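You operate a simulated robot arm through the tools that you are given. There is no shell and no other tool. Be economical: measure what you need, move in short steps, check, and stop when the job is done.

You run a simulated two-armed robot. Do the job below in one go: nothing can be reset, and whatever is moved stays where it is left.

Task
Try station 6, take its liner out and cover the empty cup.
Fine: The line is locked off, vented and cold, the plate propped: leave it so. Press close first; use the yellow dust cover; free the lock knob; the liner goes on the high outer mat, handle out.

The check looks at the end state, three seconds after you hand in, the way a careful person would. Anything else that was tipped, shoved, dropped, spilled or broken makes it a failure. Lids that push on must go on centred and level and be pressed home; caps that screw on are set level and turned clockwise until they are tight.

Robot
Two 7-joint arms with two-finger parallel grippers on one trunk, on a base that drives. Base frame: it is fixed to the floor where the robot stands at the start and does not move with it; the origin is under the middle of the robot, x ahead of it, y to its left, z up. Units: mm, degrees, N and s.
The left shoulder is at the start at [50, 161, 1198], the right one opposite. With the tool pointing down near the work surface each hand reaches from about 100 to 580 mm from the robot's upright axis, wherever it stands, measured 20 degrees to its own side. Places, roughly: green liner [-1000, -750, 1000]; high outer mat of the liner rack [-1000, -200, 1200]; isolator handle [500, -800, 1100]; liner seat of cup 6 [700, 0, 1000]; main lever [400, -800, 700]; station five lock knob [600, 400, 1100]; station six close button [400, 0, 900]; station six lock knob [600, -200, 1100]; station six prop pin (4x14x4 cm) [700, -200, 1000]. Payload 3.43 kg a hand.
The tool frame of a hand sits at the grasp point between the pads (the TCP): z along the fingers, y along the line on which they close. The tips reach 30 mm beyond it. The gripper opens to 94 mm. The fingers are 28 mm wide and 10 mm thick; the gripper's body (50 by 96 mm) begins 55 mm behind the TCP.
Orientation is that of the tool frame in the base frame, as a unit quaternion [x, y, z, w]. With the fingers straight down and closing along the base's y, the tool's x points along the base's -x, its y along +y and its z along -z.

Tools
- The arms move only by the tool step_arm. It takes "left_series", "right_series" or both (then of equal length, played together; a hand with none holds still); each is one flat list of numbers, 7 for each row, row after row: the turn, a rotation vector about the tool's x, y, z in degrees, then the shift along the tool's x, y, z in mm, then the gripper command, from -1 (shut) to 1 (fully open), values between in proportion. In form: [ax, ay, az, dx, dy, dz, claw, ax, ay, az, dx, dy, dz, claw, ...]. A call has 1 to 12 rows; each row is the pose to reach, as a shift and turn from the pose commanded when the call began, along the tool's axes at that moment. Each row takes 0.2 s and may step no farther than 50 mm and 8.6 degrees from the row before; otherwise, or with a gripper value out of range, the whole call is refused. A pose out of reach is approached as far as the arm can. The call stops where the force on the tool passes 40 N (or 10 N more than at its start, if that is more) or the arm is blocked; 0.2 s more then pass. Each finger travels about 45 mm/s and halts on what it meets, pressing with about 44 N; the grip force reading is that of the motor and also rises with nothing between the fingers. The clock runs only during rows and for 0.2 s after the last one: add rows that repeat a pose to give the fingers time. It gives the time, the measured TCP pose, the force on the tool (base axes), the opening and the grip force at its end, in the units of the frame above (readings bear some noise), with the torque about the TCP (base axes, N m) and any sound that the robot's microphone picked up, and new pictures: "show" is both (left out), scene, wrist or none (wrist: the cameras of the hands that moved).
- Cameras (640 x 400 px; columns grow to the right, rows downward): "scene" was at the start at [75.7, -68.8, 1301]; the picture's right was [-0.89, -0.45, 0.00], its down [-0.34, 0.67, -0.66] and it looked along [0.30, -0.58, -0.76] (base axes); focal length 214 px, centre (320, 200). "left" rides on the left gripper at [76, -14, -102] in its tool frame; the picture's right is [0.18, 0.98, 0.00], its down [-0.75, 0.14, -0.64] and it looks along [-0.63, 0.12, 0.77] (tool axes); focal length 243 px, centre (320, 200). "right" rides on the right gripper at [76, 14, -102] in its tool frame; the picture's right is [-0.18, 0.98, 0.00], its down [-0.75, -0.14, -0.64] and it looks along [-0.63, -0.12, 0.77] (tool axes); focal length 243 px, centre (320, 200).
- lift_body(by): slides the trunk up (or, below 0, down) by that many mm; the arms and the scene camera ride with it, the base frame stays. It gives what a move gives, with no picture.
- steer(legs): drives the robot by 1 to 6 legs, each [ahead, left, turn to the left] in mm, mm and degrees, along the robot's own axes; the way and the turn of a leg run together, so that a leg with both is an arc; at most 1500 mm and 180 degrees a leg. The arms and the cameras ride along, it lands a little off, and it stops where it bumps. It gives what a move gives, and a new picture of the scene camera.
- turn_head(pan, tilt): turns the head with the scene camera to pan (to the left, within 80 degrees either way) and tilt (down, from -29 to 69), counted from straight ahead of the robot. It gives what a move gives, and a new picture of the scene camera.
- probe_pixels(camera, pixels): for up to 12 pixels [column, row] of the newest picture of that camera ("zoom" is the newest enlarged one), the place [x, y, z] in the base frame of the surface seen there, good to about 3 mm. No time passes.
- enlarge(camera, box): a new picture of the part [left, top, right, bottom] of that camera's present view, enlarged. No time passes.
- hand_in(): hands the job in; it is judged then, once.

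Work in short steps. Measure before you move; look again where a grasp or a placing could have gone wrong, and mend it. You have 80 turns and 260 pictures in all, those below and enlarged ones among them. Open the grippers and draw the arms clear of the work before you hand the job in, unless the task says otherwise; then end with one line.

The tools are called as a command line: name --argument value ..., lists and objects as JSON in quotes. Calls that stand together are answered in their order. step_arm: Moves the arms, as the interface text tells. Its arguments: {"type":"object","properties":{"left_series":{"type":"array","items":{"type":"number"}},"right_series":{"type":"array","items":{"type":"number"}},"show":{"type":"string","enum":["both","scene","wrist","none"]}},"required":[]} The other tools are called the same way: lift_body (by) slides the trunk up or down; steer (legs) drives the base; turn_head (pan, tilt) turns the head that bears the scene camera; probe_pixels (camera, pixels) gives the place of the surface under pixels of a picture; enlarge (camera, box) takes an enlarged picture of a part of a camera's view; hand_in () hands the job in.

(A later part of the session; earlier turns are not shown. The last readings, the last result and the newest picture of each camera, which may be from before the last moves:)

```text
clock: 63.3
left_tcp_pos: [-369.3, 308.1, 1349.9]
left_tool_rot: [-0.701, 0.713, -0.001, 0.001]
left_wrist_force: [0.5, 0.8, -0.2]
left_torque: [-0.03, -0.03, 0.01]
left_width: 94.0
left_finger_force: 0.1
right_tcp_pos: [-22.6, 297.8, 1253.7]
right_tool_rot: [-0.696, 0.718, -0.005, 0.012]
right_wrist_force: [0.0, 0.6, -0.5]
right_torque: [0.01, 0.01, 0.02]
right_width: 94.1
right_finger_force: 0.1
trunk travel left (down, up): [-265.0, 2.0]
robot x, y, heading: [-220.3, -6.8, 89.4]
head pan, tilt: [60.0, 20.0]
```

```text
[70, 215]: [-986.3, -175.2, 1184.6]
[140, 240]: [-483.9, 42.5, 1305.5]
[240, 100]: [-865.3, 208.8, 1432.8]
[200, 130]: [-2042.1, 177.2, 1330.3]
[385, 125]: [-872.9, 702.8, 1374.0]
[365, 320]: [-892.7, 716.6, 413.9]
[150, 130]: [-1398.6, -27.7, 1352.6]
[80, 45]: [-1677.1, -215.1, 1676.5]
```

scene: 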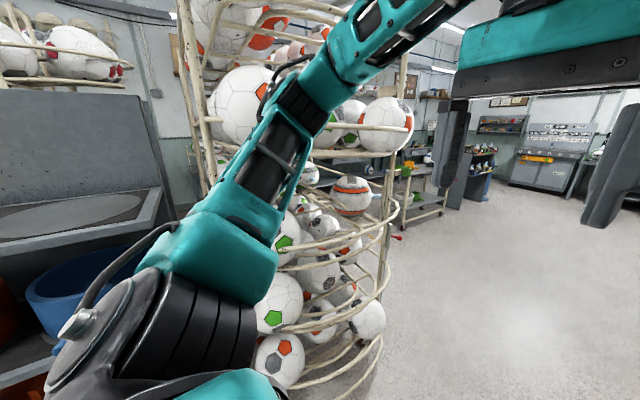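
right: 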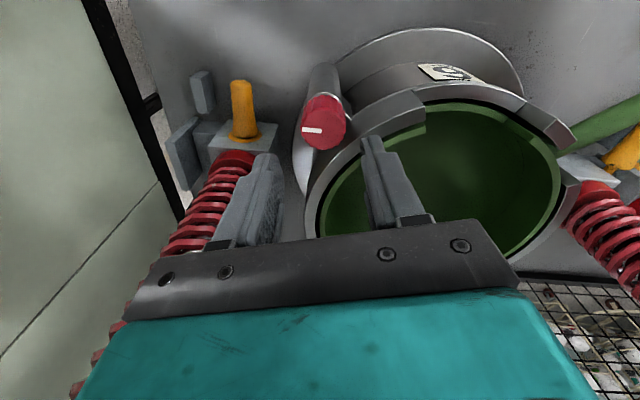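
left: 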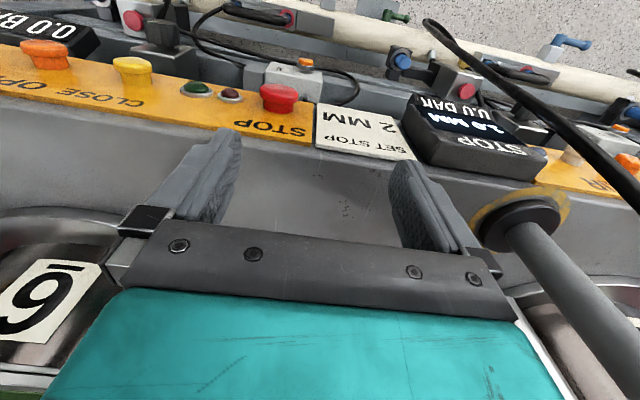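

Cart face at x≈−860: enough room to turn. Turn to face −x.

steer --legs '[[0, 0, 90]]'

turn_head --pan 15 --tilt 30

turn_head --pan 60 --tilt 30

```text
clock: 67.5
left_tcp_pos: [-536.0, -144.8, 1349.1]
left_tool_rot: [1.0, -0.022, 0.0, -0.001]
left_wrist_force: [0.8, 0.5, -0.1]
left_torque: [-0.01, 0.0, 0.01]
left_width: 93.7
left_finger_force: 0.0
right_tcp_pos: [-517.9, 201.0, 1252.7]
right_tool_rot: [1.0, -0.027, -0.005, -0.012]
right_wrist_force: [0.5, -0.5, 0.3]
right_torque: [-0.02, -0.01, 0.0]
right_width: 94.0
right_finger_force: 0.0
trunk travel left (down, up): [-265.0, 2.0]
robot x, y, heading: [-219.5, -4.2, 177.8]
head pan, tilt: [60.0, 20.0]
```

scene: 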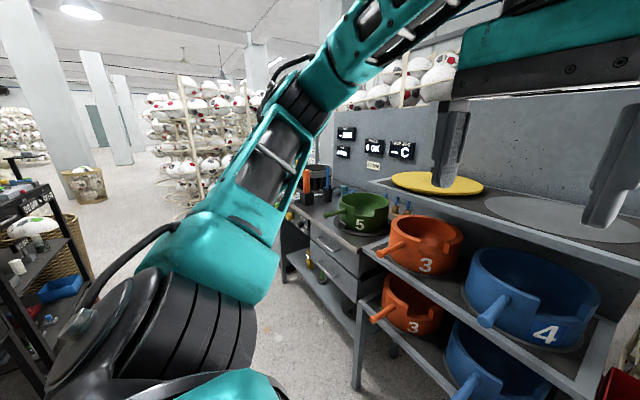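

```text
clock: 68.6
left_tcp_pos: [-535.0, -144.4, 1349.3]
left_tool_rot: [1.0, -0.021, 0.001, -0.003]
left_wrist_force: [0.7, 0.4, 0.0]
left_torque: [-0.01, 0.0, -0.01]
left_width: 93.9
left_finger_force: 0.3
right_tcp_pos: [-517.9, 200.4, 1253.3]
right_tool_rot: [1.0, -0.028, -0.005, -0.011]
right_wrist_force: [-0.9, 0.6, 0.0]
right_torque: [0.04, 0.0, 0.0]
right_width: 94.1
right_finger_force: 0.1
trunk travel left (down, up): [-265.0, 2.0]
robot x, y, heading: [-221.3, -9.4, 177.6]
head pan, tilt: [15.0, 30.0]
```

scene: 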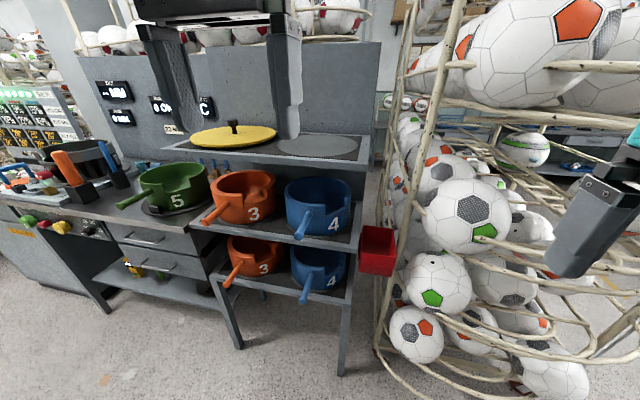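

```text
clock: 69.7
left_tcp_pos: [-537.0, -145.6, 1350.3]
left_tool_rot: [1.0, -0.021, 0.0, -0.002]
left_wrist_force: [0.2, -0.4, -0.5]
left_torque: [0.01, 0.0, -0.01]
left_width: 93.9
left_finger_force: 0.1
right_tcp_pos: [-517.7, 200.9, 1253.5]
right_tool_rot: [1.0, -0.028, -0.004, -0.012]
right_wrist_force: [-0.5, 0.7, 0.1]
right_torque: [-0.02, -0.01, -0.01]
right_width: 93.9
right_finger_force: 0.0
trunk travel left (down, up): [-265.0, 2.0]
robot x, y, heading: [-221.0, -3.8, 177.6]
head pan, tilt: [60.0, 30.0]
```

scene: 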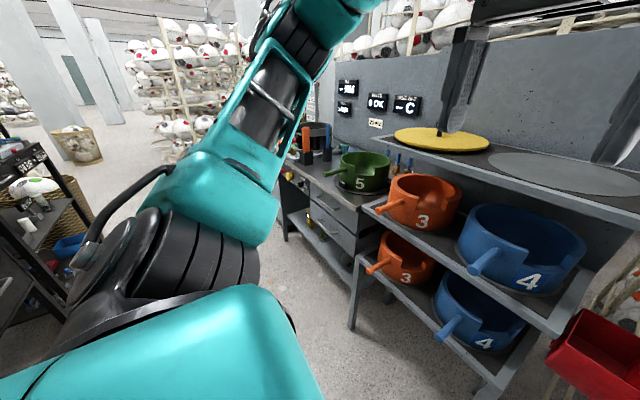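

The rack's top shelf holds the yellow dust cover (with a black knob) and the empty outer mat. I measure both.

turn_head --pan 10 --tilt 25

enlarge --camera "scene" --box '[140, 70, 380, 220]'

```text
clock: 70.9
left_tcp_pos: [-536.5, -145.3, 1349.4]
left_tool_rot: [1.0, -0.021, 0.0, -0.002]
left_wrist_force: [0.1, 1.1, -0.5]
left_torque: [0.03, 0.0, 0.01]
left_width: 94.0
left_finger_force: 0.0
right_tcp_pos: [-518.6, 200.9, 1253.3]
right_tool_rot: [1.0, -0.028, -0.006, -0.011]
right_wrist_force: [0.0, -0.3, -0.4]
right_torque: [0.0, -0.01, 0.01]
right_width: 93.9
right_finger_force: 0.0
trunk travel left (down, up): [-265.0, 2.0]
robot x, y, heading: [-221.2, 2.0, 177.6]
head pan, tilt: [10.0, 25.0]
```

scene: 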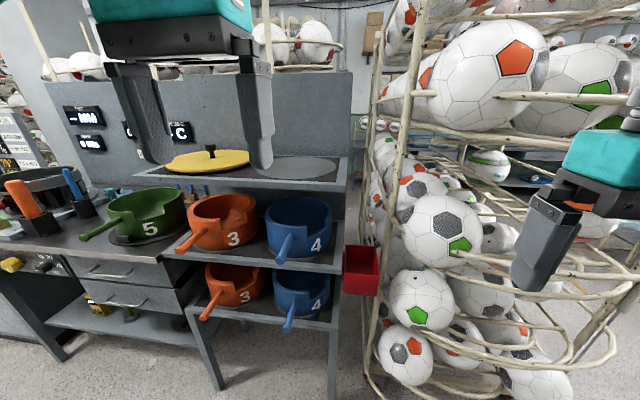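

```text
2.67 times, centred on (260, 145) of scene
```

zoom: 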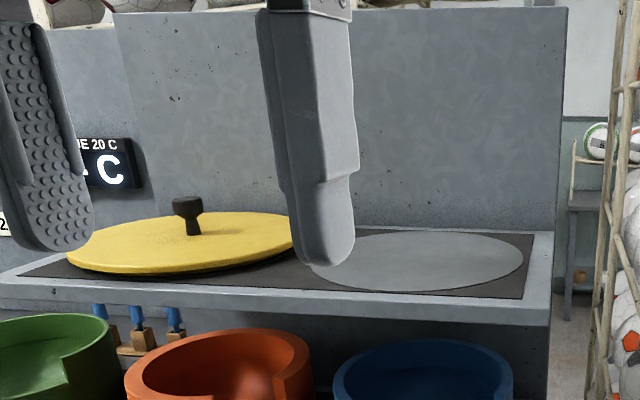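

probe_pixels --camera "zoom" --pixels '[[521, 255], [425, 289], [440, 235], [70, 255], [165, 270], [210, 213], [187, 202], [187, 215], [300, 300], [548, 290], [360, 255], [545, 235]]'

probe_pixels --camera "scene" --pixels '[[283, 258], [205, 245], [300, 215], [222, 210], [85, 235], [360, 265], [410, 140], [435, 60]]'

```text
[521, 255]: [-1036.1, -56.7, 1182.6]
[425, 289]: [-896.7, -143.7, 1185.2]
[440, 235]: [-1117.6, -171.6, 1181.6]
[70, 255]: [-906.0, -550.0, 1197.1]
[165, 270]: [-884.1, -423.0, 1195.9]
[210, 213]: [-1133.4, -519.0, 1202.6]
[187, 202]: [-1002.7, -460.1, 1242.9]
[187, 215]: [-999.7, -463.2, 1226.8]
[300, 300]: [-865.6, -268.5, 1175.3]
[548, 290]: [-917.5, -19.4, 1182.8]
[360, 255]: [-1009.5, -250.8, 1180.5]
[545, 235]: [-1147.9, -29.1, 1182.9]
```

```text
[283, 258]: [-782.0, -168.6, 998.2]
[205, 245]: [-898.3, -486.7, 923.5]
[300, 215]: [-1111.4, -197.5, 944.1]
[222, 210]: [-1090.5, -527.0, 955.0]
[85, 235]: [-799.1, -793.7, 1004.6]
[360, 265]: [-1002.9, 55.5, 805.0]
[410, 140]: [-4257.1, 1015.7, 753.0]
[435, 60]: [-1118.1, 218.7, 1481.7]
```

Mat centre ≈(−1006,−166, z 1183); rack handles point to +x. Cover knob at (−1001,−461, top 1243), disc z≈1198. Back to station 6 now.

steer --legs '[[0, 0, 180], [0, 0, 2.4], [265, 0, 0]]'

turn_head --pan 10 --tilt 40

enlarge --camera "scene" --box '[260, 60, 460, 185]'

```text
clock: 80.5
left_tcp_pos: [353.5, 142.0, 1349.1]
left_tool_rot: [0.005, 1.0, -0.003, 0.0]
left_wrist_force: [0.3, -0.7, -2.3]
left_torque: [-0.02, 0.01, 0.0]
left_width: 94.1
left_finger_force: 0.1
right_tcp_pos: [345.1, -203.9, 1253.9]
right_tool_rot: [0.013, 1.0, -0.011, 0.005]
right_wrist_force: [1.0, -0.2, 0.7]
right_torque: [-0.01, 0.01, -0.01]
right_width: 94.0
right_finger_force: 0.1
trunk travel left (down, up): [-265.0, 2.0]
robot x, y, heading: [41.1, -5.7, -0.8]
head pan, tilt: [10.0, 25.0]
```

scene: 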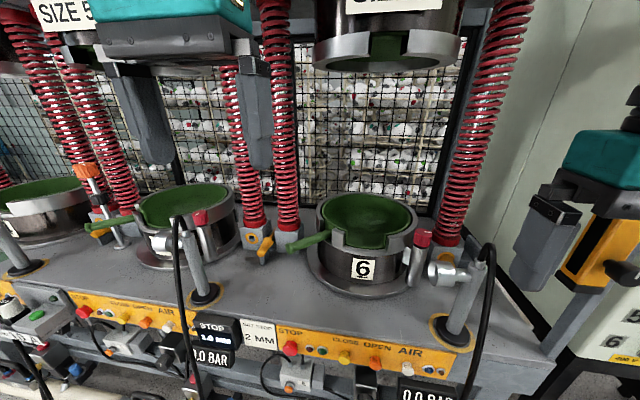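

```text
clock: 81.3
left_tcp_pos: [350.9, 143.3, 1349.3]
left_tool_rot: [0.006, 1.0, -0.002, 0.001]
left_wrist_force: [0.0, -0.2, 0.5]
left_torque: [-0.06, 0.0, 0.01]
left_width: 93.7
left_finger_force: 0.1
right_tcp_pos: [343.7, -203.9, 1253.9]
right_tool_rot: [0.014, 1.0, -0.012, 0.005]
right_wrist_force: [-0.2, 0.0, 0.7]
right_torque: [0.02, 0.0, 0.0]
right_width: 94.1
right_finger_force: 0.1
trunk travel left (down, up): [-265.0, 2.0]
robot x, y, heading: [40.7, -9.1, -0.5]
head pan, tilt: [10.0, 40.0]
```

scene: 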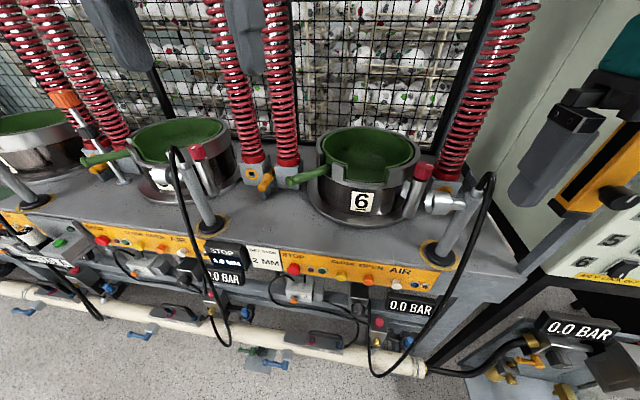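

```text
3.20 times, centred on (360, 122) of scene
```

zoom: 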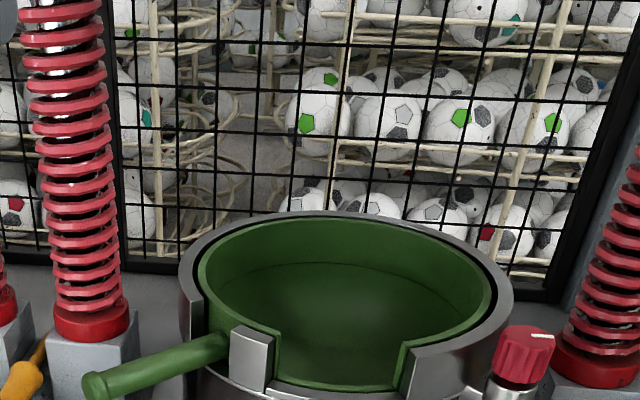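

Knob mark of 6 points to −y versus −x at 5: freed. I probe the handle and the neighbouring spring block.

probe_pixels --camera "zoom" --pixels '[[90, 345], [125, 340], [90, 310], [95, 383], [130, 370], [175, 352], [215, 340], [250, 330], [400, 350], [245, 365], [205, 320], [30, 375]]'

step_arm --left_series '[0, 0, 8.5, -20, 0, 30, 0, 0, 0, 17, -45, -10, 60, 0, 0, 0, 25.5, -75, -20, 90, 0, 0, 0, 34, -110, -30, 115, 0, 0, 0, 40, -150, -40, 130, 0, 0, 0, 44, -185, -50, 140, 0, 0, 0, 44, -210, -55, 160, 0]'

```text
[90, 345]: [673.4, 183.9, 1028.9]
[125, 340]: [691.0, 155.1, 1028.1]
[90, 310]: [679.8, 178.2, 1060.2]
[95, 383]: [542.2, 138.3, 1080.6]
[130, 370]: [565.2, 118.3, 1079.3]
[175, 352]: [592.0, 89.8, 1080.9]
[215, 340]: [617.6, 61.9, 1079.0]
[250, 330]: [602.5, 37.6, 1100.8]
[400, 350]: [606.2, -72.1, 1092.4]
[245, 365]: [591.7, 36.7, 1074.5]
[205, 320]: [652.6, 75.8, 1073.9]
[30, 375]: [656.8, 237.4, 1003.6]
```

```text
clock: 82.9
left_tcp_pos: [560.7, 84.6, 1188.7]
left_tool_rot: [0.381, 0.925, -0.001, 0.0]
left_wrist_force: [0.8, 0.1, -0.7]
left_torque: [-0.01, 0.01, 0.0]
left_width: 46.8
left_finger_force: 0.1
right_tcp_pos: [344.5, -203.1, 1253.8]
right_tool_rot: [0.013, 1.0, -0.011, 0.006]
right_wrist_force: [0.4, 0.2, 1.0]
right_torque: [0.0, 0.03, -0.02]
right_width: 94.0
right_finger_force: 0.1
trunk travel left (down, up): [-265.0, 2.0]
robot x, y, heading: [43.1, -9.1, -0.7]
head pan, tilt: [10.0, 40.0]
```

scene: 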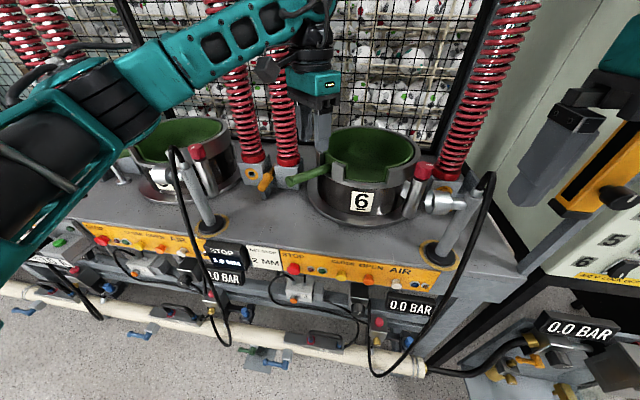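
left: 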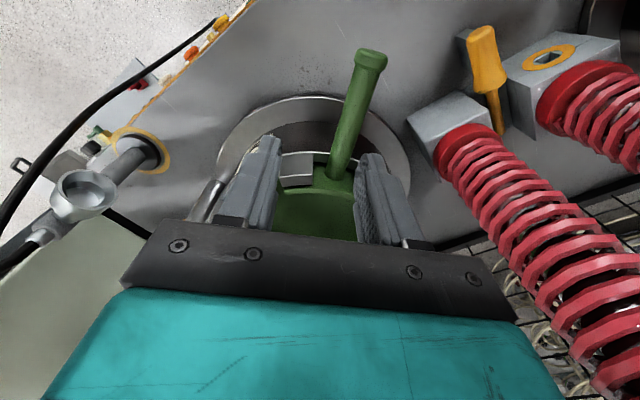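

Handle line is 26 mm to tool +y of the TCP; grip at 160 mm from cup centre. Approach to above first, then down around the rod.

step_arm --left_series '[0, 0, 0, -10, 13, 20, 0.1, 0, 0, 0, -20, 26.5, 45, 0.1, 0, 0, 0, -20, 26.5, 75, 0.1, 0, 0, 0, -20, 26.5, 100, 0.1, 0, 0, 0, -20, 26.5, 122, 0.1]' --show "wrist"

```text
clock: 84.1
left_tcp_pos: [570.3, 111.4, 1110.2]
left_tool_rot: [0.38, 0.925, -0.002, 0.001]
left_wrist_force: [-0.5, -0.4, 0.6]
left_torque: [-0.01, 0.0, 0.01]
left_width: 51.8
left_finger_force: 0.0
left hand out of reach, approached as far as the arm can: row 1, 2, 3, 4, 5
right_tcp_pos: [345.2, -205.5, 1253.1]
right_tool_rot: [0.013, 1.0, -0.011, 0.005]
right_wrist_force: [-0.7, 1.0, 0.4]
right_torque: [0.02, -0.02, -0.02]
right_width: 94.0
right_finger_force: 0.0
trunk travel left (down, up): [-265.0, 2.0]
robot x, y, heading: [38.8, -5.8, -0.6]
head pan, tilt: [10.0, 40.0]
```

left: 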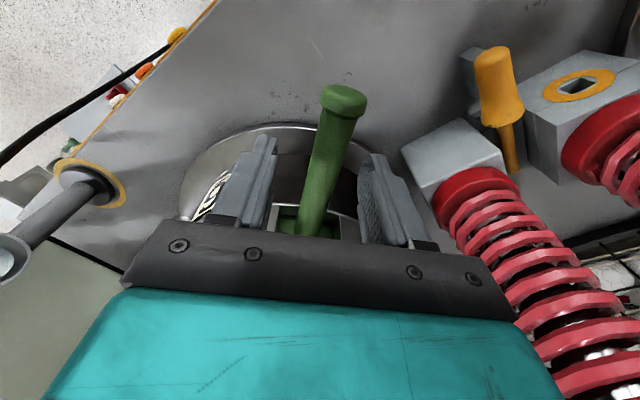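

The left arm cannot reach at this inward yaw; the right arm is comfortable with yaw −45°. I retract the left hand straight up and back.

step_arm --left_series '[0, 0, 0, 0, 0, -45, 0.5, 0, 0, 0, 0, 0, -90, 1, 0, 0, -8, 25, -15, -130, 1, 0, 0, -16, 50, -40, -165, 1, 0, 0, -24, 80, -70, -190, 1, 0, 0, -32, 110, -100, -215, 1, 0, 0, -40, 140, -130, -225, 1, 0, 0, -44, 170, -160, -230, 1]' --show "none"

```text
clock: 85.9
left_tcp_pos: [334.8, 117.2, 1341.0]
left_tool_rot: [0.006, 1.0, 0.0, 0.0]
left_wrist_force: [0.2, 0.3, -0.5]
left_torque: [-0.03, 0.0, 0.03]
left_width: 94.2
left_finger_force: 0.0
left hand out of reach, approached as far as the arm can: row 1, 2
right_tcp_pos: [344.9, -203.6, 1253.1]
right_tool_rot: [0.012, 1.0, -0.012, 0.005]
right_wrist_force: [-0.6, -0.2, 0.0]
right_torque: [-0.01, 0.01, 0.0]
right_width: 94.0
right_finger_force: 0.1
trunk travel left (down, up): [-265.0, 2.0]
robot x, y, heading: [39.2, -5.8, -0.5]
head pan, tilt: [10.0, 40.0]
```

Strafe left 150 mm so the right arm faces the handle.

steer --legs '[[0, 150, 0.5]]'

```text
clock: 86.9
left_tcp_pos: [330.1, 172.2, 1341.1]
left_tool_rot: [0.006, 1.0, -0.002, 0.0]
left_wrist_force: [-0.1, 0.6, 0.3]
left_torque: [0.0, -0.02, -0.01]
left_width: 93.8
left_finger_force: 0.0
right_tcp_pos: [336.0, -148.1, 1253.6]
right_tool_rot: [0.015, 1.0, -0.01, 0.005]
right_wrist_force: [-0.6, -0.4, -0.1]
right_torque: [0.01, -0.01, 0.01]
right_width: 93.9
right_finger_force: 0.0
trunk travel left (down, up): [-265.0, 2.0]
robot x, y, heading: [32.7, 50.1, -1.0]
head pan, tilt: [10.0, 40.0]
stopped in leg 1: the robot was blocked; the commanded pose is now the measured one
```

scene: 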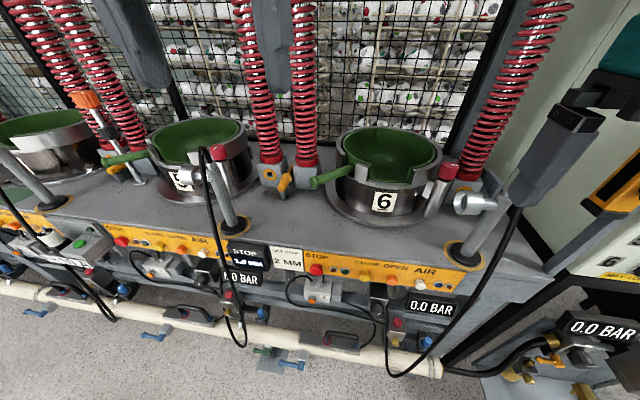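

Something low blocks at y≈50. I probe the protruding valves to see their positions.

turn_head --pan 10 --tilt 62

enlarge --camera "scene" --box '[80, 160, 480, 400]'

probe_pixels --camera "zoom" --pixels '[[320, 110], [360, 130], [400, 120], [150, 120], [500, 100], [330, 140], [290, 130]]'

```text
clock: 87.8
left_tcp_pos: [331.4, 174.1, 1339.9]
left_tool_rot: [0.006, 1.0, 0.0, -0.001]
left_wrist_force: [7.1, 3.4, -16.8]
left_torque: [0.5, 0.41, 0.31]
left_width: 93.8
left_finger_force: 0.1
right_tcp_pos: [337.4, -148.7, 1252.7]
right_tool_rot: [0.015, 1.0, -0.012, 0.005]
right_wrist_force: [1.3, -0.1, 0.0]
right_torque: [-0.02, 0.0, 0.0]
right_width: 94.2
right_finger_force: 0.0
trunk travel left (down, up): [-265.0, 2.0]
robot x, y, heading: [33.6, 52.3, -0.9]
head pan, tilt: [10.0, 62.0]
```

scene: 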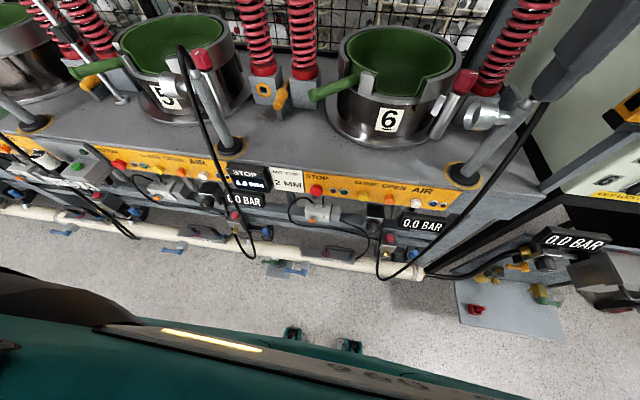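

```text
1.60 times, centred on (280, 280) of scene
```

zoom: 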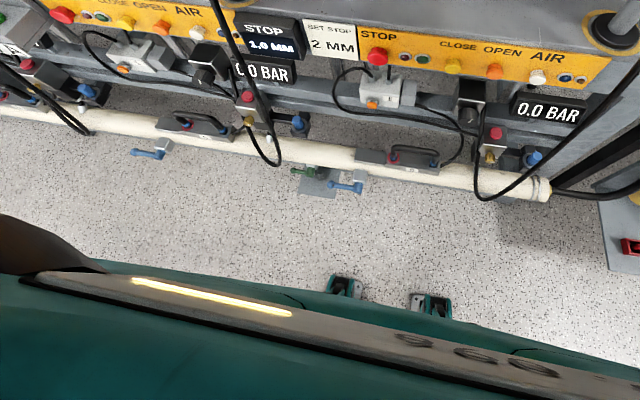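

```text
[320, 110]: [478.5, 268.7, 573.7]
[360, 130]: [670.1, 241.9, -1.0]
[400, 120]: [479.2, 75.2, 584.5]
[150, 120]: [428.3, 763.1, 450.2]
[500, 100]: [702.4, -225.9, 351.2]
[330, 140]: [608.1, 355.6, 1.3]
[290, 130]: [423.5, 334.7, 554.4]
```

The left wrist reads a force: the left arm may be touching something. Look left.

turn_head --pan 50 --tilt 20

```text
clock: 88.9
left_tcp_pos: [331.8, 173.4, 1340.0]
left_tool_rot: [0.006, 1.0, -0.002, 0.0]
left_wrist_force: [-0.1, 0.3, 0.3]
left_torque: [0.04, 0.01, 0.02]
left_width: 93.9
left_finger_force: 0.0
right_tcp_pos: [337.9, -147.8, 1253.1]
right_tool_rot: [0.014, 1.0, -0.011, 0.005]
right_wrist_force: [-0.6, 0.3, -0.5]
right_torque: [0.0, -0.02, 0.01]
right_width: 94.0
right_finger_force: 0.1
trunk travel left (down, up): [-265.0, 2.0]
robot x, y, heading: [37.2, 47.5, -0.8]
head pan, tilt: [50.0, 20.0]
```

scene: 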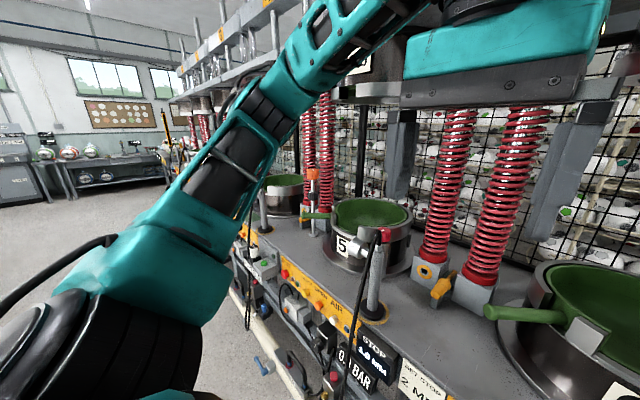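

Free again, apparently a low obstacle at the base. I try the right arm from here: to above the handle with yaw −45°.

step_arm --right_series '[0, 0, 5.4, -29, 31, 5, 1, 0, 0, 10.8, -58, 62, 10, 1, 0, 0, 16.2, -88, 94, 15, 0.5, 0, 0, 21.6, -117, 125, 20, 0.1, 0, 0, 27, -146, 156, 30, 0.1, 0, 0, 32.4, -175, 187, 45, 0.1, 0, 0, 37.8, -205, 219, 62, 0.1, 0, 0, 43.4, -234, 250, 83, 0.1, 0, 0, 43.4, -234, 250, 83, 0.1]' --show "wrist"

```text
clock: 90.9
left_tcp_pos: [331.5, 171.3, 1341.1]
left_tool_rot: [0.006, 1.0, -0.001, 0.0]
left_wrist_force: [0.0, 1.1, 0.9]
left_torque: [-0.03, -0.03, 0.0]
left_width: 94.0
left_finger_force: 0.0
right_tcp_pos: [580.7, 92.6, 1167.3]
right_tool_rot: [0.383, 0.923, -0.009, 0.01]
right_wrist_force: [-0.2, -0.3, 0.1]
right_torque: [0.01, -0.03, -0.02]
right_width: 51.8
right_finger_force: 0.1
trunk travel left (down, up): [-265.0, 2.0]
robot x, y, heading: [35.6, 49.4, -1.0]
head pan, tilt: [50.0, 20.0]
```

right: 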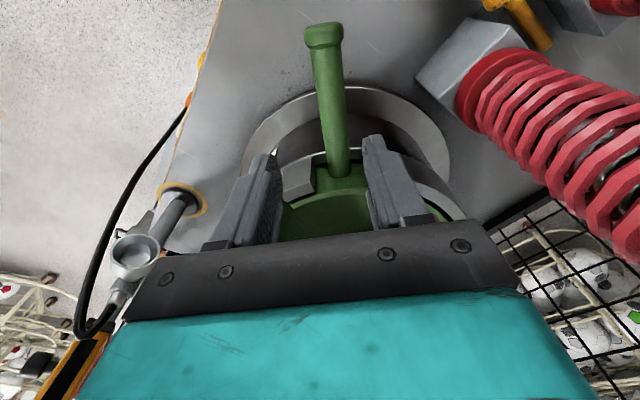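

Reached. Handle is 6.5 mm to tool +y. Descend around the rod and close.

step_arm --right_series '[0, 0, 0, -5, 6.5, 25, 0.1, 0, 0, 0, -10, 6.5, 55, 0.1, 0, 0, 0, -10, 6.5, 80, 0.1, 0, 0, 0, -10, 6.5, 101, 0.1, 0, 0, 0, -10, 6.5, 101, -0.6, 0, 0, 0, -10, 6.5, 101, -1, 0, 0, 0, -10, 6.5, 101, -1, 0, 0, 0, -10, 6.5, 101, -1]' --show "wrist"

```text
clock: 92.7
left_tcp_pos: [331.3, 173.3, 1340.1]
left_tool_rot: [0.006, 1.0, -0.002, 0.0]
left_wrist_force: [-1.0, 0.5, -0.2]
left_torque: [0.05, 0.01, -0.02]
left_width: 94.2
left_finger_force: 0.1
right_tcp_pos: [590.7, 88.4, 1067.3]
right_tool_rot: [0.383, 0.924, -0.009, 0.008]
right_wrist_force: [-1.4, -0.1, -0.2]
right_torque: [-0.08, -0.05, -0.2]
right_width: 25.9
right_finger_force: 44.2
trunk travel left (down, up): [-265.0, 2.0]
robot x, y, heading: [34.6, 51.4, -0.9]
head pan, tilt: [50.0, 20.0]
```

right: 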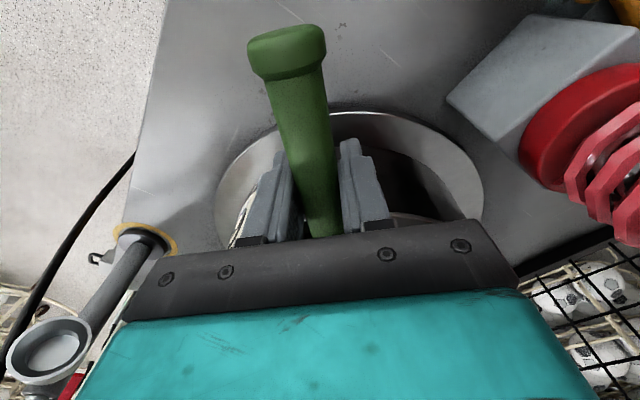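

The handle is held (25.9 mm). Lift 30 mm gently and read force/torque.

turn_head --pan -10 --tilt 35

step_arm --right_series '[0, 0, 0, 0, 0, -6, -1, 0, 0, 0, 0, 0, -12, -1, 0, 0, 0, 0, 0, -20, -1, 0, 0, 0, 0, 0, -30, -1]'

```text
clock: 94.0
left_tcp_pos: [332.9, 173.7, 1340.3]
left_tool_rot: [0.007, 1.0, -0.002, -0.001]
left_wrist_force: [0.2, 0.4, 0.2]
left_torque: [0.0, 0.0, 0.01]
left_width: 94.0
left_finger_force: 0.1
right_tcp_pos: [590.5, 88.8, 1066.5]
right_tool_rot: [0.383, 0.924, -0.008, 0.009]
right_wrist_force: [-0.3, -0.8, -0.9]
right_torque: [0.07, 0.01, -0.23]
right_width: 25.8
right_finger_force: 43.6
trunk travel left (down, up): [-265.0, 2.0]
robot x, y, heading: [37.2, 47.2, -0.6]
head pan, tilt: [-10.0, 35.0]
```

scene: 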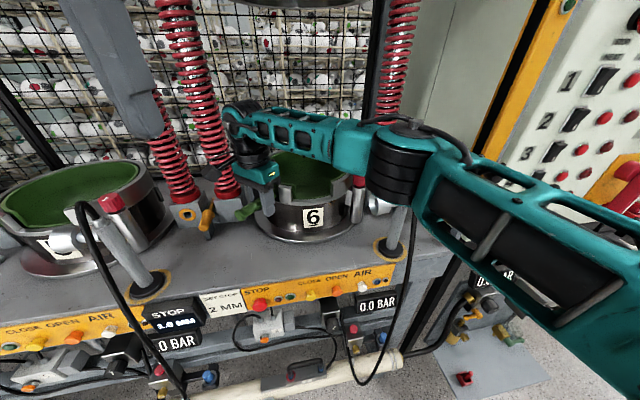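

```text
clock: 95.0
left_tcp_pos: [331.8, 175.0, 1339.3]
left_tool_rot: [0.006, 1.0, -0.002, 0.0]
left_wrist_force: [-0.9, 0.0, 0.6]
left_torque: [0.0, -0.01, 0.06]
left_width: 94.2
left_finger_force: 0.0
right_tcp_pos: [591.5, 89.2, 1096.6]
right_tool_rot: [0.383, 0.924, -0.01, 0.007]
right_wrist_force: [0.1, 0.4, -4.3]
right_torque: [0.45, 0.46, -0.01]
right_width: 25.9
right_finger_force: 43.9
trunk travel left (down, up): [-265.0, 2.0]
robot x, y, heading: [35.0, 50.8, -0.6]
head pan, tilt: [-10.0, 35.0]
```

scene: 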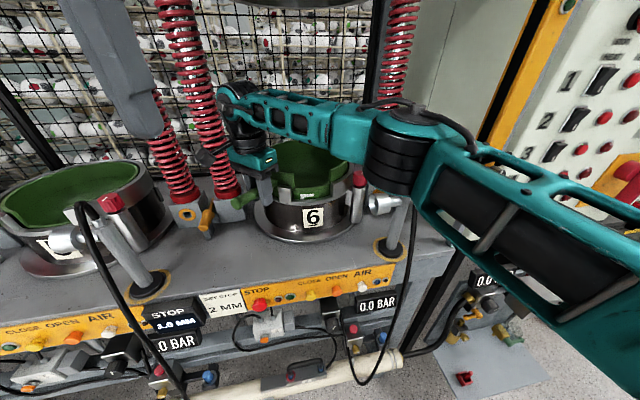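
right: 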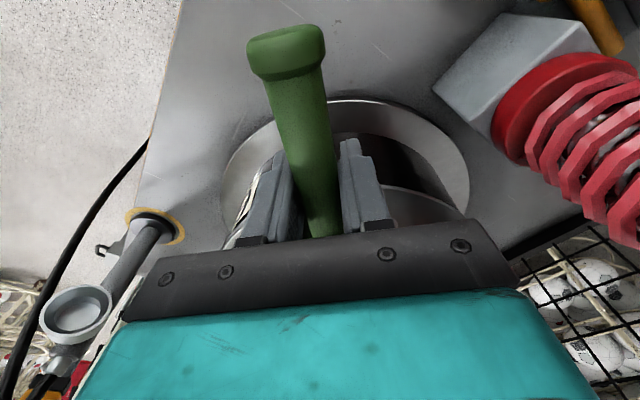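

Only ≈0.45 kg and level. Lift on to clear the cup (total ≈165 mm).

step_arm --right_series '[0, 0, 0, 0, 0, -15, -1, 0, 0, 0, 0, 0, -35, -1, 0, 0, 0, 0, 0, -55, -1, 0, 0, 0, 0, 0, -75, -1, 0, 0, 0, 0, 0, -95, -1, 0, 0, 0, 0, 0, -115, -1, 0, 0, 0, 0, 0, -135, -1]'

```text
clock: 96.6
left_tcp_pos: [331.9, 173.4, 1340.0]
left_tool_rot: [0.006, 1.0, -0.001, -0.002]
left_wrist_force: [-0.5, -0.4, -0.2]
left_torque: [0.02, 0.05, 0.02]
left_width: 94.1
left_finger_force: 0.1
right_tcp_pos: [585.2, 87.9, 1226.8]
right_tool_rot: [0.382, 0.924, -0.008, 0.008]
right_wrist_force: [-0.7, 0.1, -3.9]
right_torque: [0.47, 0.45, -0.01]
right_width: 26.1
right_finger_force: 43.9
right hand out of reach, approached as far as the arm can: row 7
trunk travel left (down, up): [-265.0, 2.0]
robot x, y, heading: [32.1, 52.1, -0.7]
head pan, tilt: [-10.0, 35.0]
```

scene: 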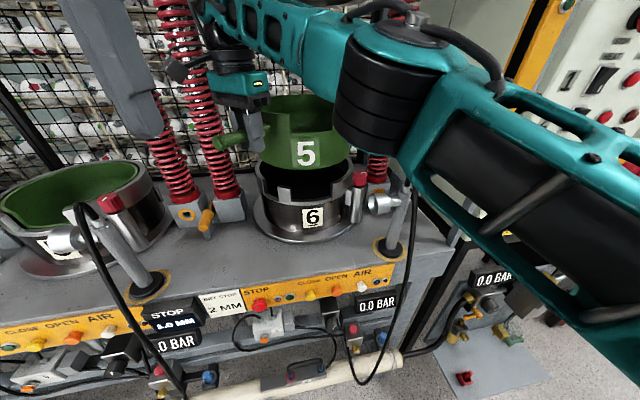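
right: 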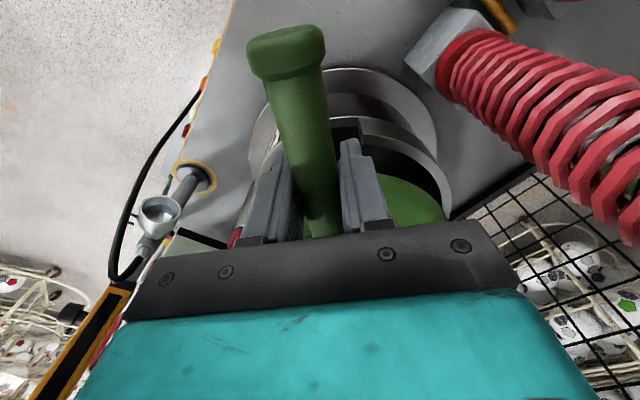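

The liner is out and level. Drive straight back 270 mm.

steer --legs '[[-270, 0, 0.6]]'

```text
clock: 98.5
left_tcp_pos: [56.7, 178.4, 1339.9]
left_tool_rot: [0.004, 1.0, -0.002, -0.001]
left_wrist_force: [-0.4, 0.3, -0.4]
left_torque: [0.02, -0.03, 0.04]
left_width: 94.0
left_finger_force: 0.1
right_tcp_pos: [312.8, 95.0, 1227.7]
right_tool_rot: [0.381, 0.924, -0.009, 0.009]
right_wrist_force: [-0.7, -0.6, -3.6]
right_torque: [0.43, 0.44, -0.02]
right_width: 26.0
right_finger_force: 44.3
trunk travel left (down, up): [-265.0, 2.0]
robot x, y, heading: [-236.6, 52.0, -0.6]
head pan, tilt: [-10.0, 35.0]
```

scene: 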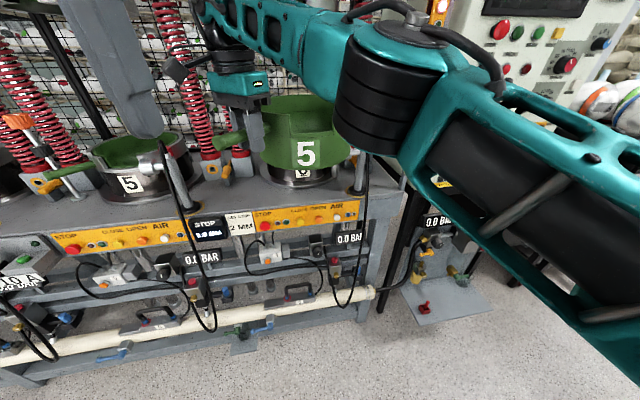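

Pull the hand in close to the body with yaw 0 and raise to z≈1290.

step_arm --right_series '[0, 0, -5.6, 9, -37, -8, -1, 0, 0, -11.2, 17, -75, -16, -1, 0, 0, -16.8, 26, -112, -24, -1, 0, 0, -22.4, 35, -150, -32, -1, 0, 0, -28, 43, -187, -40, -1, 0, 0, -33.6, 52, -224, -48, -1, 0, 0, -39.2, 60, -262, -56, -1, 0, 0, -44.5, 69, -299, -62, -1]'

```text
clock: 100.3
left_tcp_pos: [58.7, 178.8, 1341.4]
left_tool_rot: [0.005, 1.0, -0.001, 0.001]
left_wrist_force: [-0.6, 0.1, 0.1]
left_torque: [0.04, -0.03, -0.04]
left_width: 94.0
left_finger_force: 0.1
right_tcp_pos: [49.4, -69.8, 1291.0]
right_tool_rot: [0.002, 1.0, -0.01, 0.004]
right_wrist_force: [-0.4, 0.6, -4.0]
right_torque: [0.0, 0.61, 0.04]
right_width: 26.1
right_finger_force: 43.8
trunk travel left (down, up): [-265.0, 2.0]
robot x, y, heading: [-237.8, 55.2, -0.8]
head pan, tilt: [-10.0, 35.0]
```

scene: 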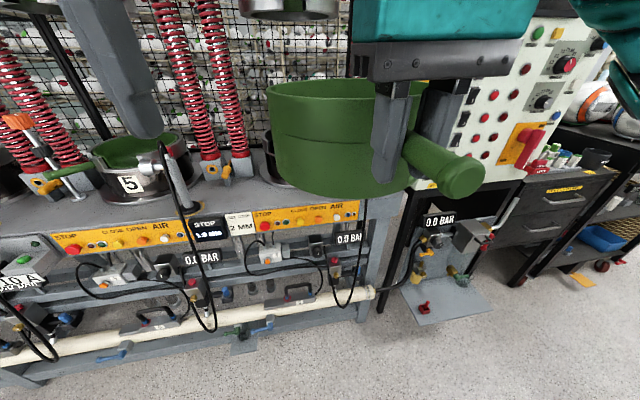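
right: 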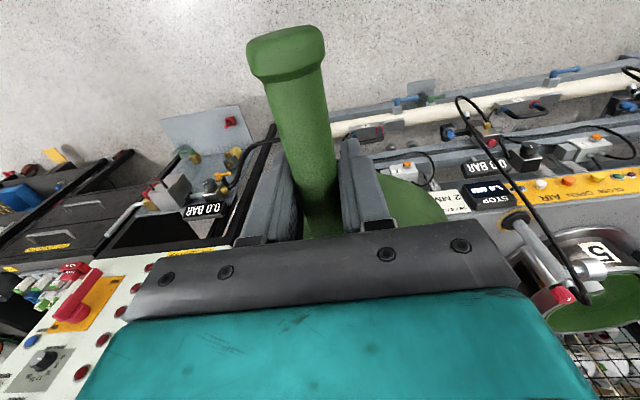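

Held well and level. Go ahead 40 mm, turn left 180°, then strafe left toward the rack column of the mat.

steer --legs '[[35, 0, 0], [0, 0, 90], [0, 0, 90.8]]'

```text
clock: 108.8
left_tcp_pos: [-500.5, -72.9, 1341.4]
left_tool_rot: [1.0, -0.006, 0.001, -0.001]
left_wrist_force: [-0.4, -0.3, -0.1]
left_torque: [-0.02, 0.01, 0.04]
left_width: 93.9
left_finger_force: 0.0
right_tcp_pos: [-491.8, 176.7, 1291.4]
right_tool_rot: [1.0, -0.004, -0.004, -0.011]
right_wrist_force: [-1.0, 1.1, -4.1]
right_torque: [-0.03, -0.62, 0.0]
right_width: 25.9
right_finger_force: 44.2
trunk travel left (down, up): [-265.0, 2.0]
robot x, y, heading: [-204.6, 52.6, 179.1]
head pan, tilt: [-10.0, 35.0]
```

scene: 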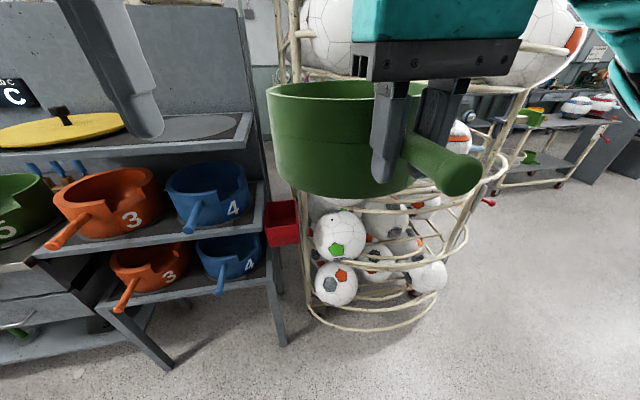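

Turned, still level. Probe handle/liner geometry, then strafe.

probe_pixels --camera "scene" --pixels '[[468, 160], [420, 140], [440, 150], [268, 92], [290, 84], [330, 80], [310, 190], [275, 150], [350, 190], [370, 192]]'

steer --legs '[[0, 340, 0.8]]'

```text
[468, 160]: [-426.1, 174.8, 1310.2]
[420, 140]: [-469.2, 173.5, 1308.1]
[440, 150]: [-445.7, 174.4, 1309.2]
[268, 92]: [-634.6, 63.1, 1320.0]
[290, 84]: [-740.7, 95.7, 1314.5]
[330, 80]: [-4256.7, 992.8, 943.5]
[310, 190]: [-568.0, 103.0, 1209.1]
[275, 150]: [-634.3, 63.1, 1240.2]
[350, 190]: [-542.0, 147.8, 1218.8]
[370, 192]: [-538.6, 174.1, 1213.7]
```

```text
clock: 111.0
left_tcp_pos: [-500.4, -412.9, 1339.8]
left_tool_rot: [1.0, 0.001, 0.0, -0.001]
left_wrist_force: [0.2, -0.8, 0.7]
left_torque: [0.02, 0.0, 0.0]
left_width: 94.1
left_finger_force: 0.0
right_tcp_pos: [-495.5, -165.0, 1290.0]
right_tool_rot: [1.0, 0.003, -0.004, -0.011]
right_wrist_force: [-0.7, -0.1, -3.9]
right_torque: [-0.01, -0.67, -0.01]
right_width: 26.0
right_finger_force: 43.6
trunk travel left (down, up): [-265.0, 2.0]
robot x, y, heading: [-206.5, -281.3, 180.3]
head pan, tilt: [-10.0, 35.0]
```

scene: 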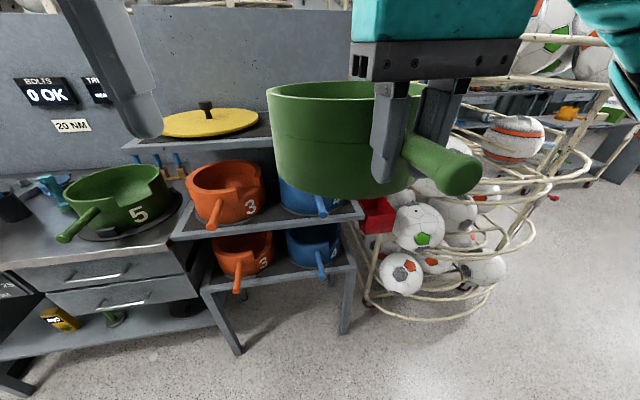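

Liner: bottom ≈81 mm below TCP, centre ≈150–160 mm ahead of TCP, at y≈−165 as wanted. Drive ahead 190 mm.

steer --legs '[[190, 0, 0]]'

turn_head --pan -5 --tilt 28

```text
clock: 112.6
left_tcp_pos: [-691.7, -411.6, 1341.4]
left_tool_rot: [1.0, 0.0, 0.001, -0.001]
left_wrist_force: [-0.1, 0.0, -0.3]
left_torque: [0.03, -0.04, -0.02]
left_width: 94.1
left_finger_force: 0.1
right_tcp_pos: [-687.1, -164.8, 1290.0]
right_tool_rot: [1.0, 0.002, -0.004, -0.011]
right_wrist_force: [-0.3, 0.8, -4.0]
right_torque: [-0.01, -0.65, 0.0]
right_width: 26.2
right_finger_force: 43.9
trunk travel left (down, up): [-265.0, 2.0]
robot x, y, heading: [-394.5, -283.9, 180.2]
head pan, tilt: [-10.0, 35.0]
```

scene: 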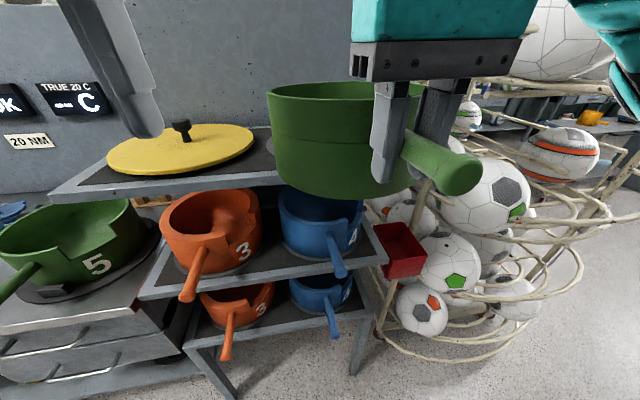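

```text
clock: 113.2
left_tcp_pos: [-692.6, -411.7, 1340.8]
left_tool_rot: [1.0, 0.0, 0.001, -0.001]
left_wrist_force: [-0.1, 0.9, -0.8]
left_torque: [0.02, -0.01, -0.02]
left_width: 94.2
left_finger_force: 0.0
right_tcp_pos: [-687.2, -164.1, 1291.2]
right_tool_rot: [1.0, 0.003, -0.005, -0.012]
right_wrist_force: [-0.7, -0.3, -4.0]
right_torque: [-0.01, -0.64, -0.01]
right_width: 25.9
right_finger_force: 44.0
trunk travel left (down, up): [-265.0, 2.0]
robot x, y, heading: [-397.8, -286.6, 180.1]
head pan, tilt: [-5.0, 28.0]
```

scene: 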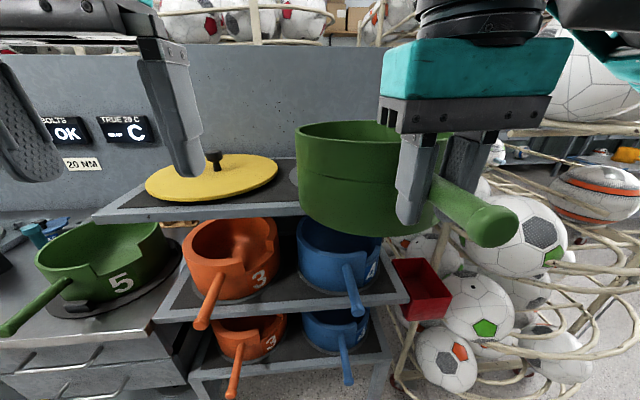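

Extend the right hand 158 mm forward, slightly higher, with 1.5° pitch correction, then check from the head.

step_arm --right_series '[0, -0.7, 0, -35, 0, -5, -1, 0, -1.5, 0, -75, 1, -5, -1, 0, -1.5, 0, -115, 1, -5, -1, 0, -1.5, 0, -145, 1, -5, -1, 0, -1.5, 0, -158, 1, -5, -1, 0, -1.5, 0, -158, 1, 5, -1]' --show "scene"

enlarge --camera "scene" --box '[220, 80, 460, 230]'

```text
clock: 114.7
left_tcp_pos: [-692.6, -412.6, 1340.0]
left_tool_rot: [1.0, 0.0, 0.0, -0.002]
left_wrist_force: [0.1, 0.2, 0.2]
left_torque: [0.04, 0.01, -0.02]
left_width: 93.9
left_finger_force: 0.0
right_tcp_pos: [-844.2, -165.6, 1288.2]
right_tool_rot: [1.0, 0.003, -0.018, -0.011]
right_wrist_force: [-0.7, 0.2, -4.0]
right_torque: [0.03, -0.62, 0.02]
right_width: 25.9
right_finger_force: 43.7
trunk travel left (down, up): [-265.0, 2.0]
robot x, y, heading: [-397.4, -285.0, 180.0]
head pan, tilt: [-5.0, 28.0]
```

scene: 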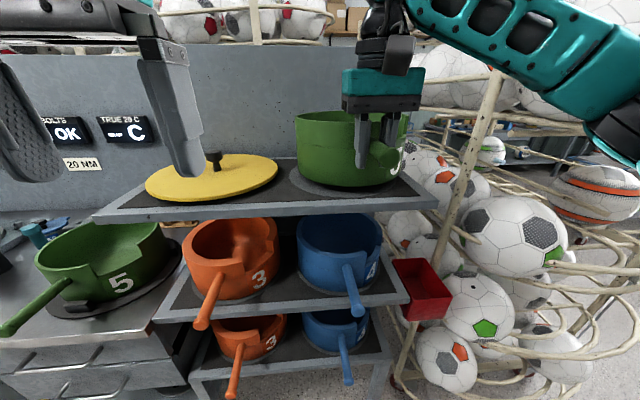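

```text
2.67 times, centred on (340, 155) of scene
```

zoom: 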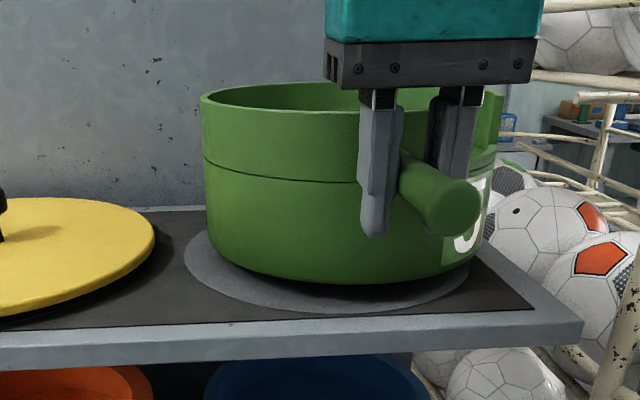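

Probe the mat's visible edge and the liner's side to check centring.

probe_pixels --camera "zoom" --pixels '[[187, 262], [320, 309], [468, 285], [205, 200], [212, 235], [300, 92], [235, 87], [320, 270], [480, 260], [205, 100]]'

```text
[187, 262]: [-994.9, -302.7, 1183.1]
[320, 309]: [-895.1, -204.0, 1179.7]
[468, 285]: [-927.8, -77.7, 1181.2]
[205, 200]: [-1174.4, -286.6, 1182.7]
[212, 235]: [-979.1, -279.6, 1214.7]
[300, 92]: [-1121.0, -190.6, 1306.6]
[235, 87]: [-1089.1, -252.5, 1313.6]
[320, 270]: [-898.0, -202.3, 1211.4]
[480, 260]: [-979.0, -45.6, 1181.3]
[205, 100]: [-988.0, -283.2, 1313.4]
```

Mat centre ≈(−1006,−178), liner centre ≈(−1007,−167). Shift 11 mm to −y and lower in small steps until contact.

step_arm --right_series '[0, 0, 0, 0, 6, 0, -1, 0, 0, 0, 0, 11, 5, -1, 0, 0, 0, 0, 11, 12, -1, 0, 0, 0, 0, 11, 17, -1, 0, 0, 0, 0, 11, 20, -1, 0, 0, 0, 0, 11, 23, -1]' --show "scene"

enlarge --camera "scene" --box '[220, 80, 460, 230]'

```text
clock: 116.0
left_tcp_pos: [-689.1, -412.5, 1341.2]
left_tool_rot: [1.0, 0.0, 0.0, -0.002]
left_wrist_force: [0.0, 0.7, 0.2]
left_torque: [-0.01, 0.0, -0.03]
left_width: 94.1
left_finger_force: 0.0
right_tcp_pos: [-842.9, -176.6, 1267.0]
right_tool_rot: [1.0, 0.002, -0.019, -0.011]
right_wrist_force: [3.4, -0.2, 17.1]
right_torque: [0.11, 0.49, -0.09]
right_width: 26.3
right_finger_force: 44.2
trunk travel left (down, up): [-265.0, 2.0]
robot x, y, heading: [-394.9, -284.1, 180.2]
head pan, tilt: [-5.0, 28.0]
```

scene: 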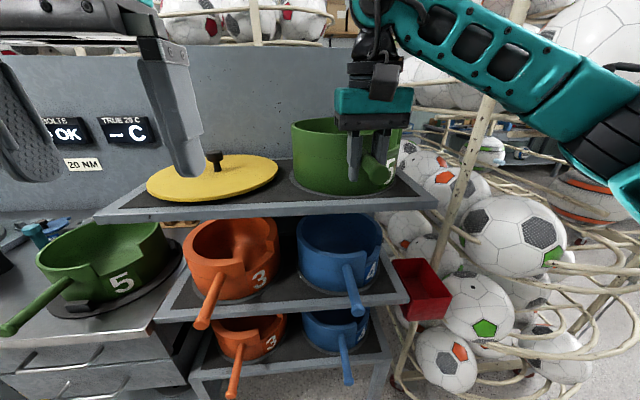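

```text
2.67 times, centred on (340, 155) of scene
```

zoom: 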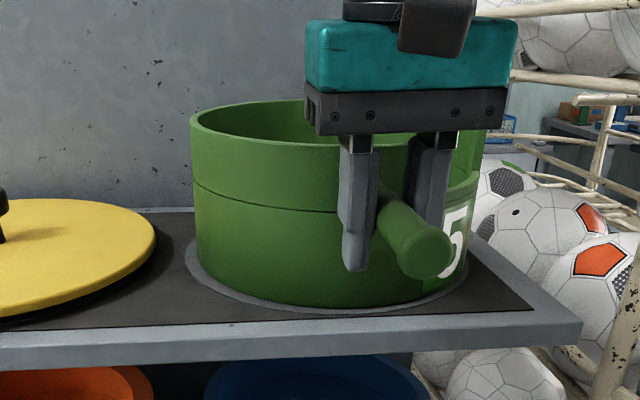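

Landed (force +17 N) and centred on the mat. Open and lift straight up.

step_arm --right_series '[0, 0, 0, 0, 0, -1, -0.2, 0, 0, 0, 0, 0, -1, 0.3, 0, 0, 0, 0, 0, -1, 0.4, 0, 0, 0, 0, 0, -25, 0.4, 0, 0, 0, 0, 0, -60, 0.4, 0, 0, 0, 30, 0, -85, 0.4, 0, 0, 0, 75, 0, -90, 0.4, 0, 0, 0, 120, 0, -90, 0.4]' --show "scene"

enlarge --camera "scene" --box '[140, 80, 460, 280]'

```text
clock: 117.8
left_tcp_pos: [-690.8, -412.9, 1340.9]
left_tool_rot: [1.0, 0.0, 0.0, -0.002]
left_wrist_force: [-0.5, 0.2, 0.4]
left_torque: [0.01, 0.02, -0.03]
left_width: 94.1
left_finger_force: 0.1
right_tcp_pos: [-722.1, -176.7, 1351.3]
right_tool_rot: [1.0, 0.003, -0.018, -0.012]
right_wrist_force: [-0.2, 0.2, 0.5]
right_torque: [-0.03, 0.0, 0.02]
right_width: 65.8
right_finger_force: 0.1
trunk travel left (down, up): [-265.0, 2.0]
robot x, y, heading: [-392.6, -285.6, 180.2]
head pan, tilt: [-5.0, 28.0]
```

scene: 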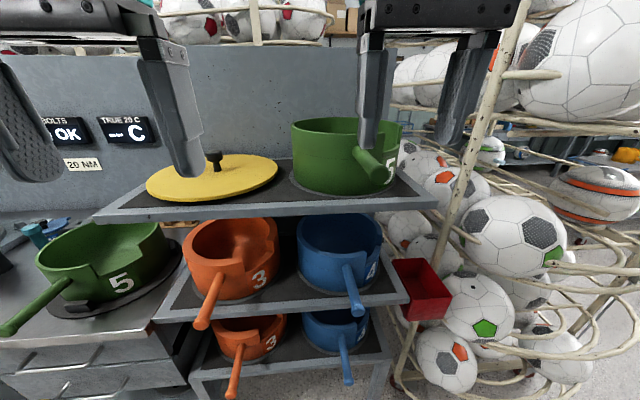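

```text
2.00 times, centred on (300, 180) of scene
```

zoom: 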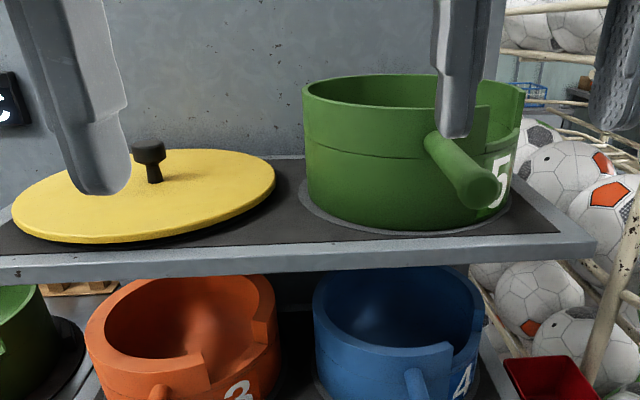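

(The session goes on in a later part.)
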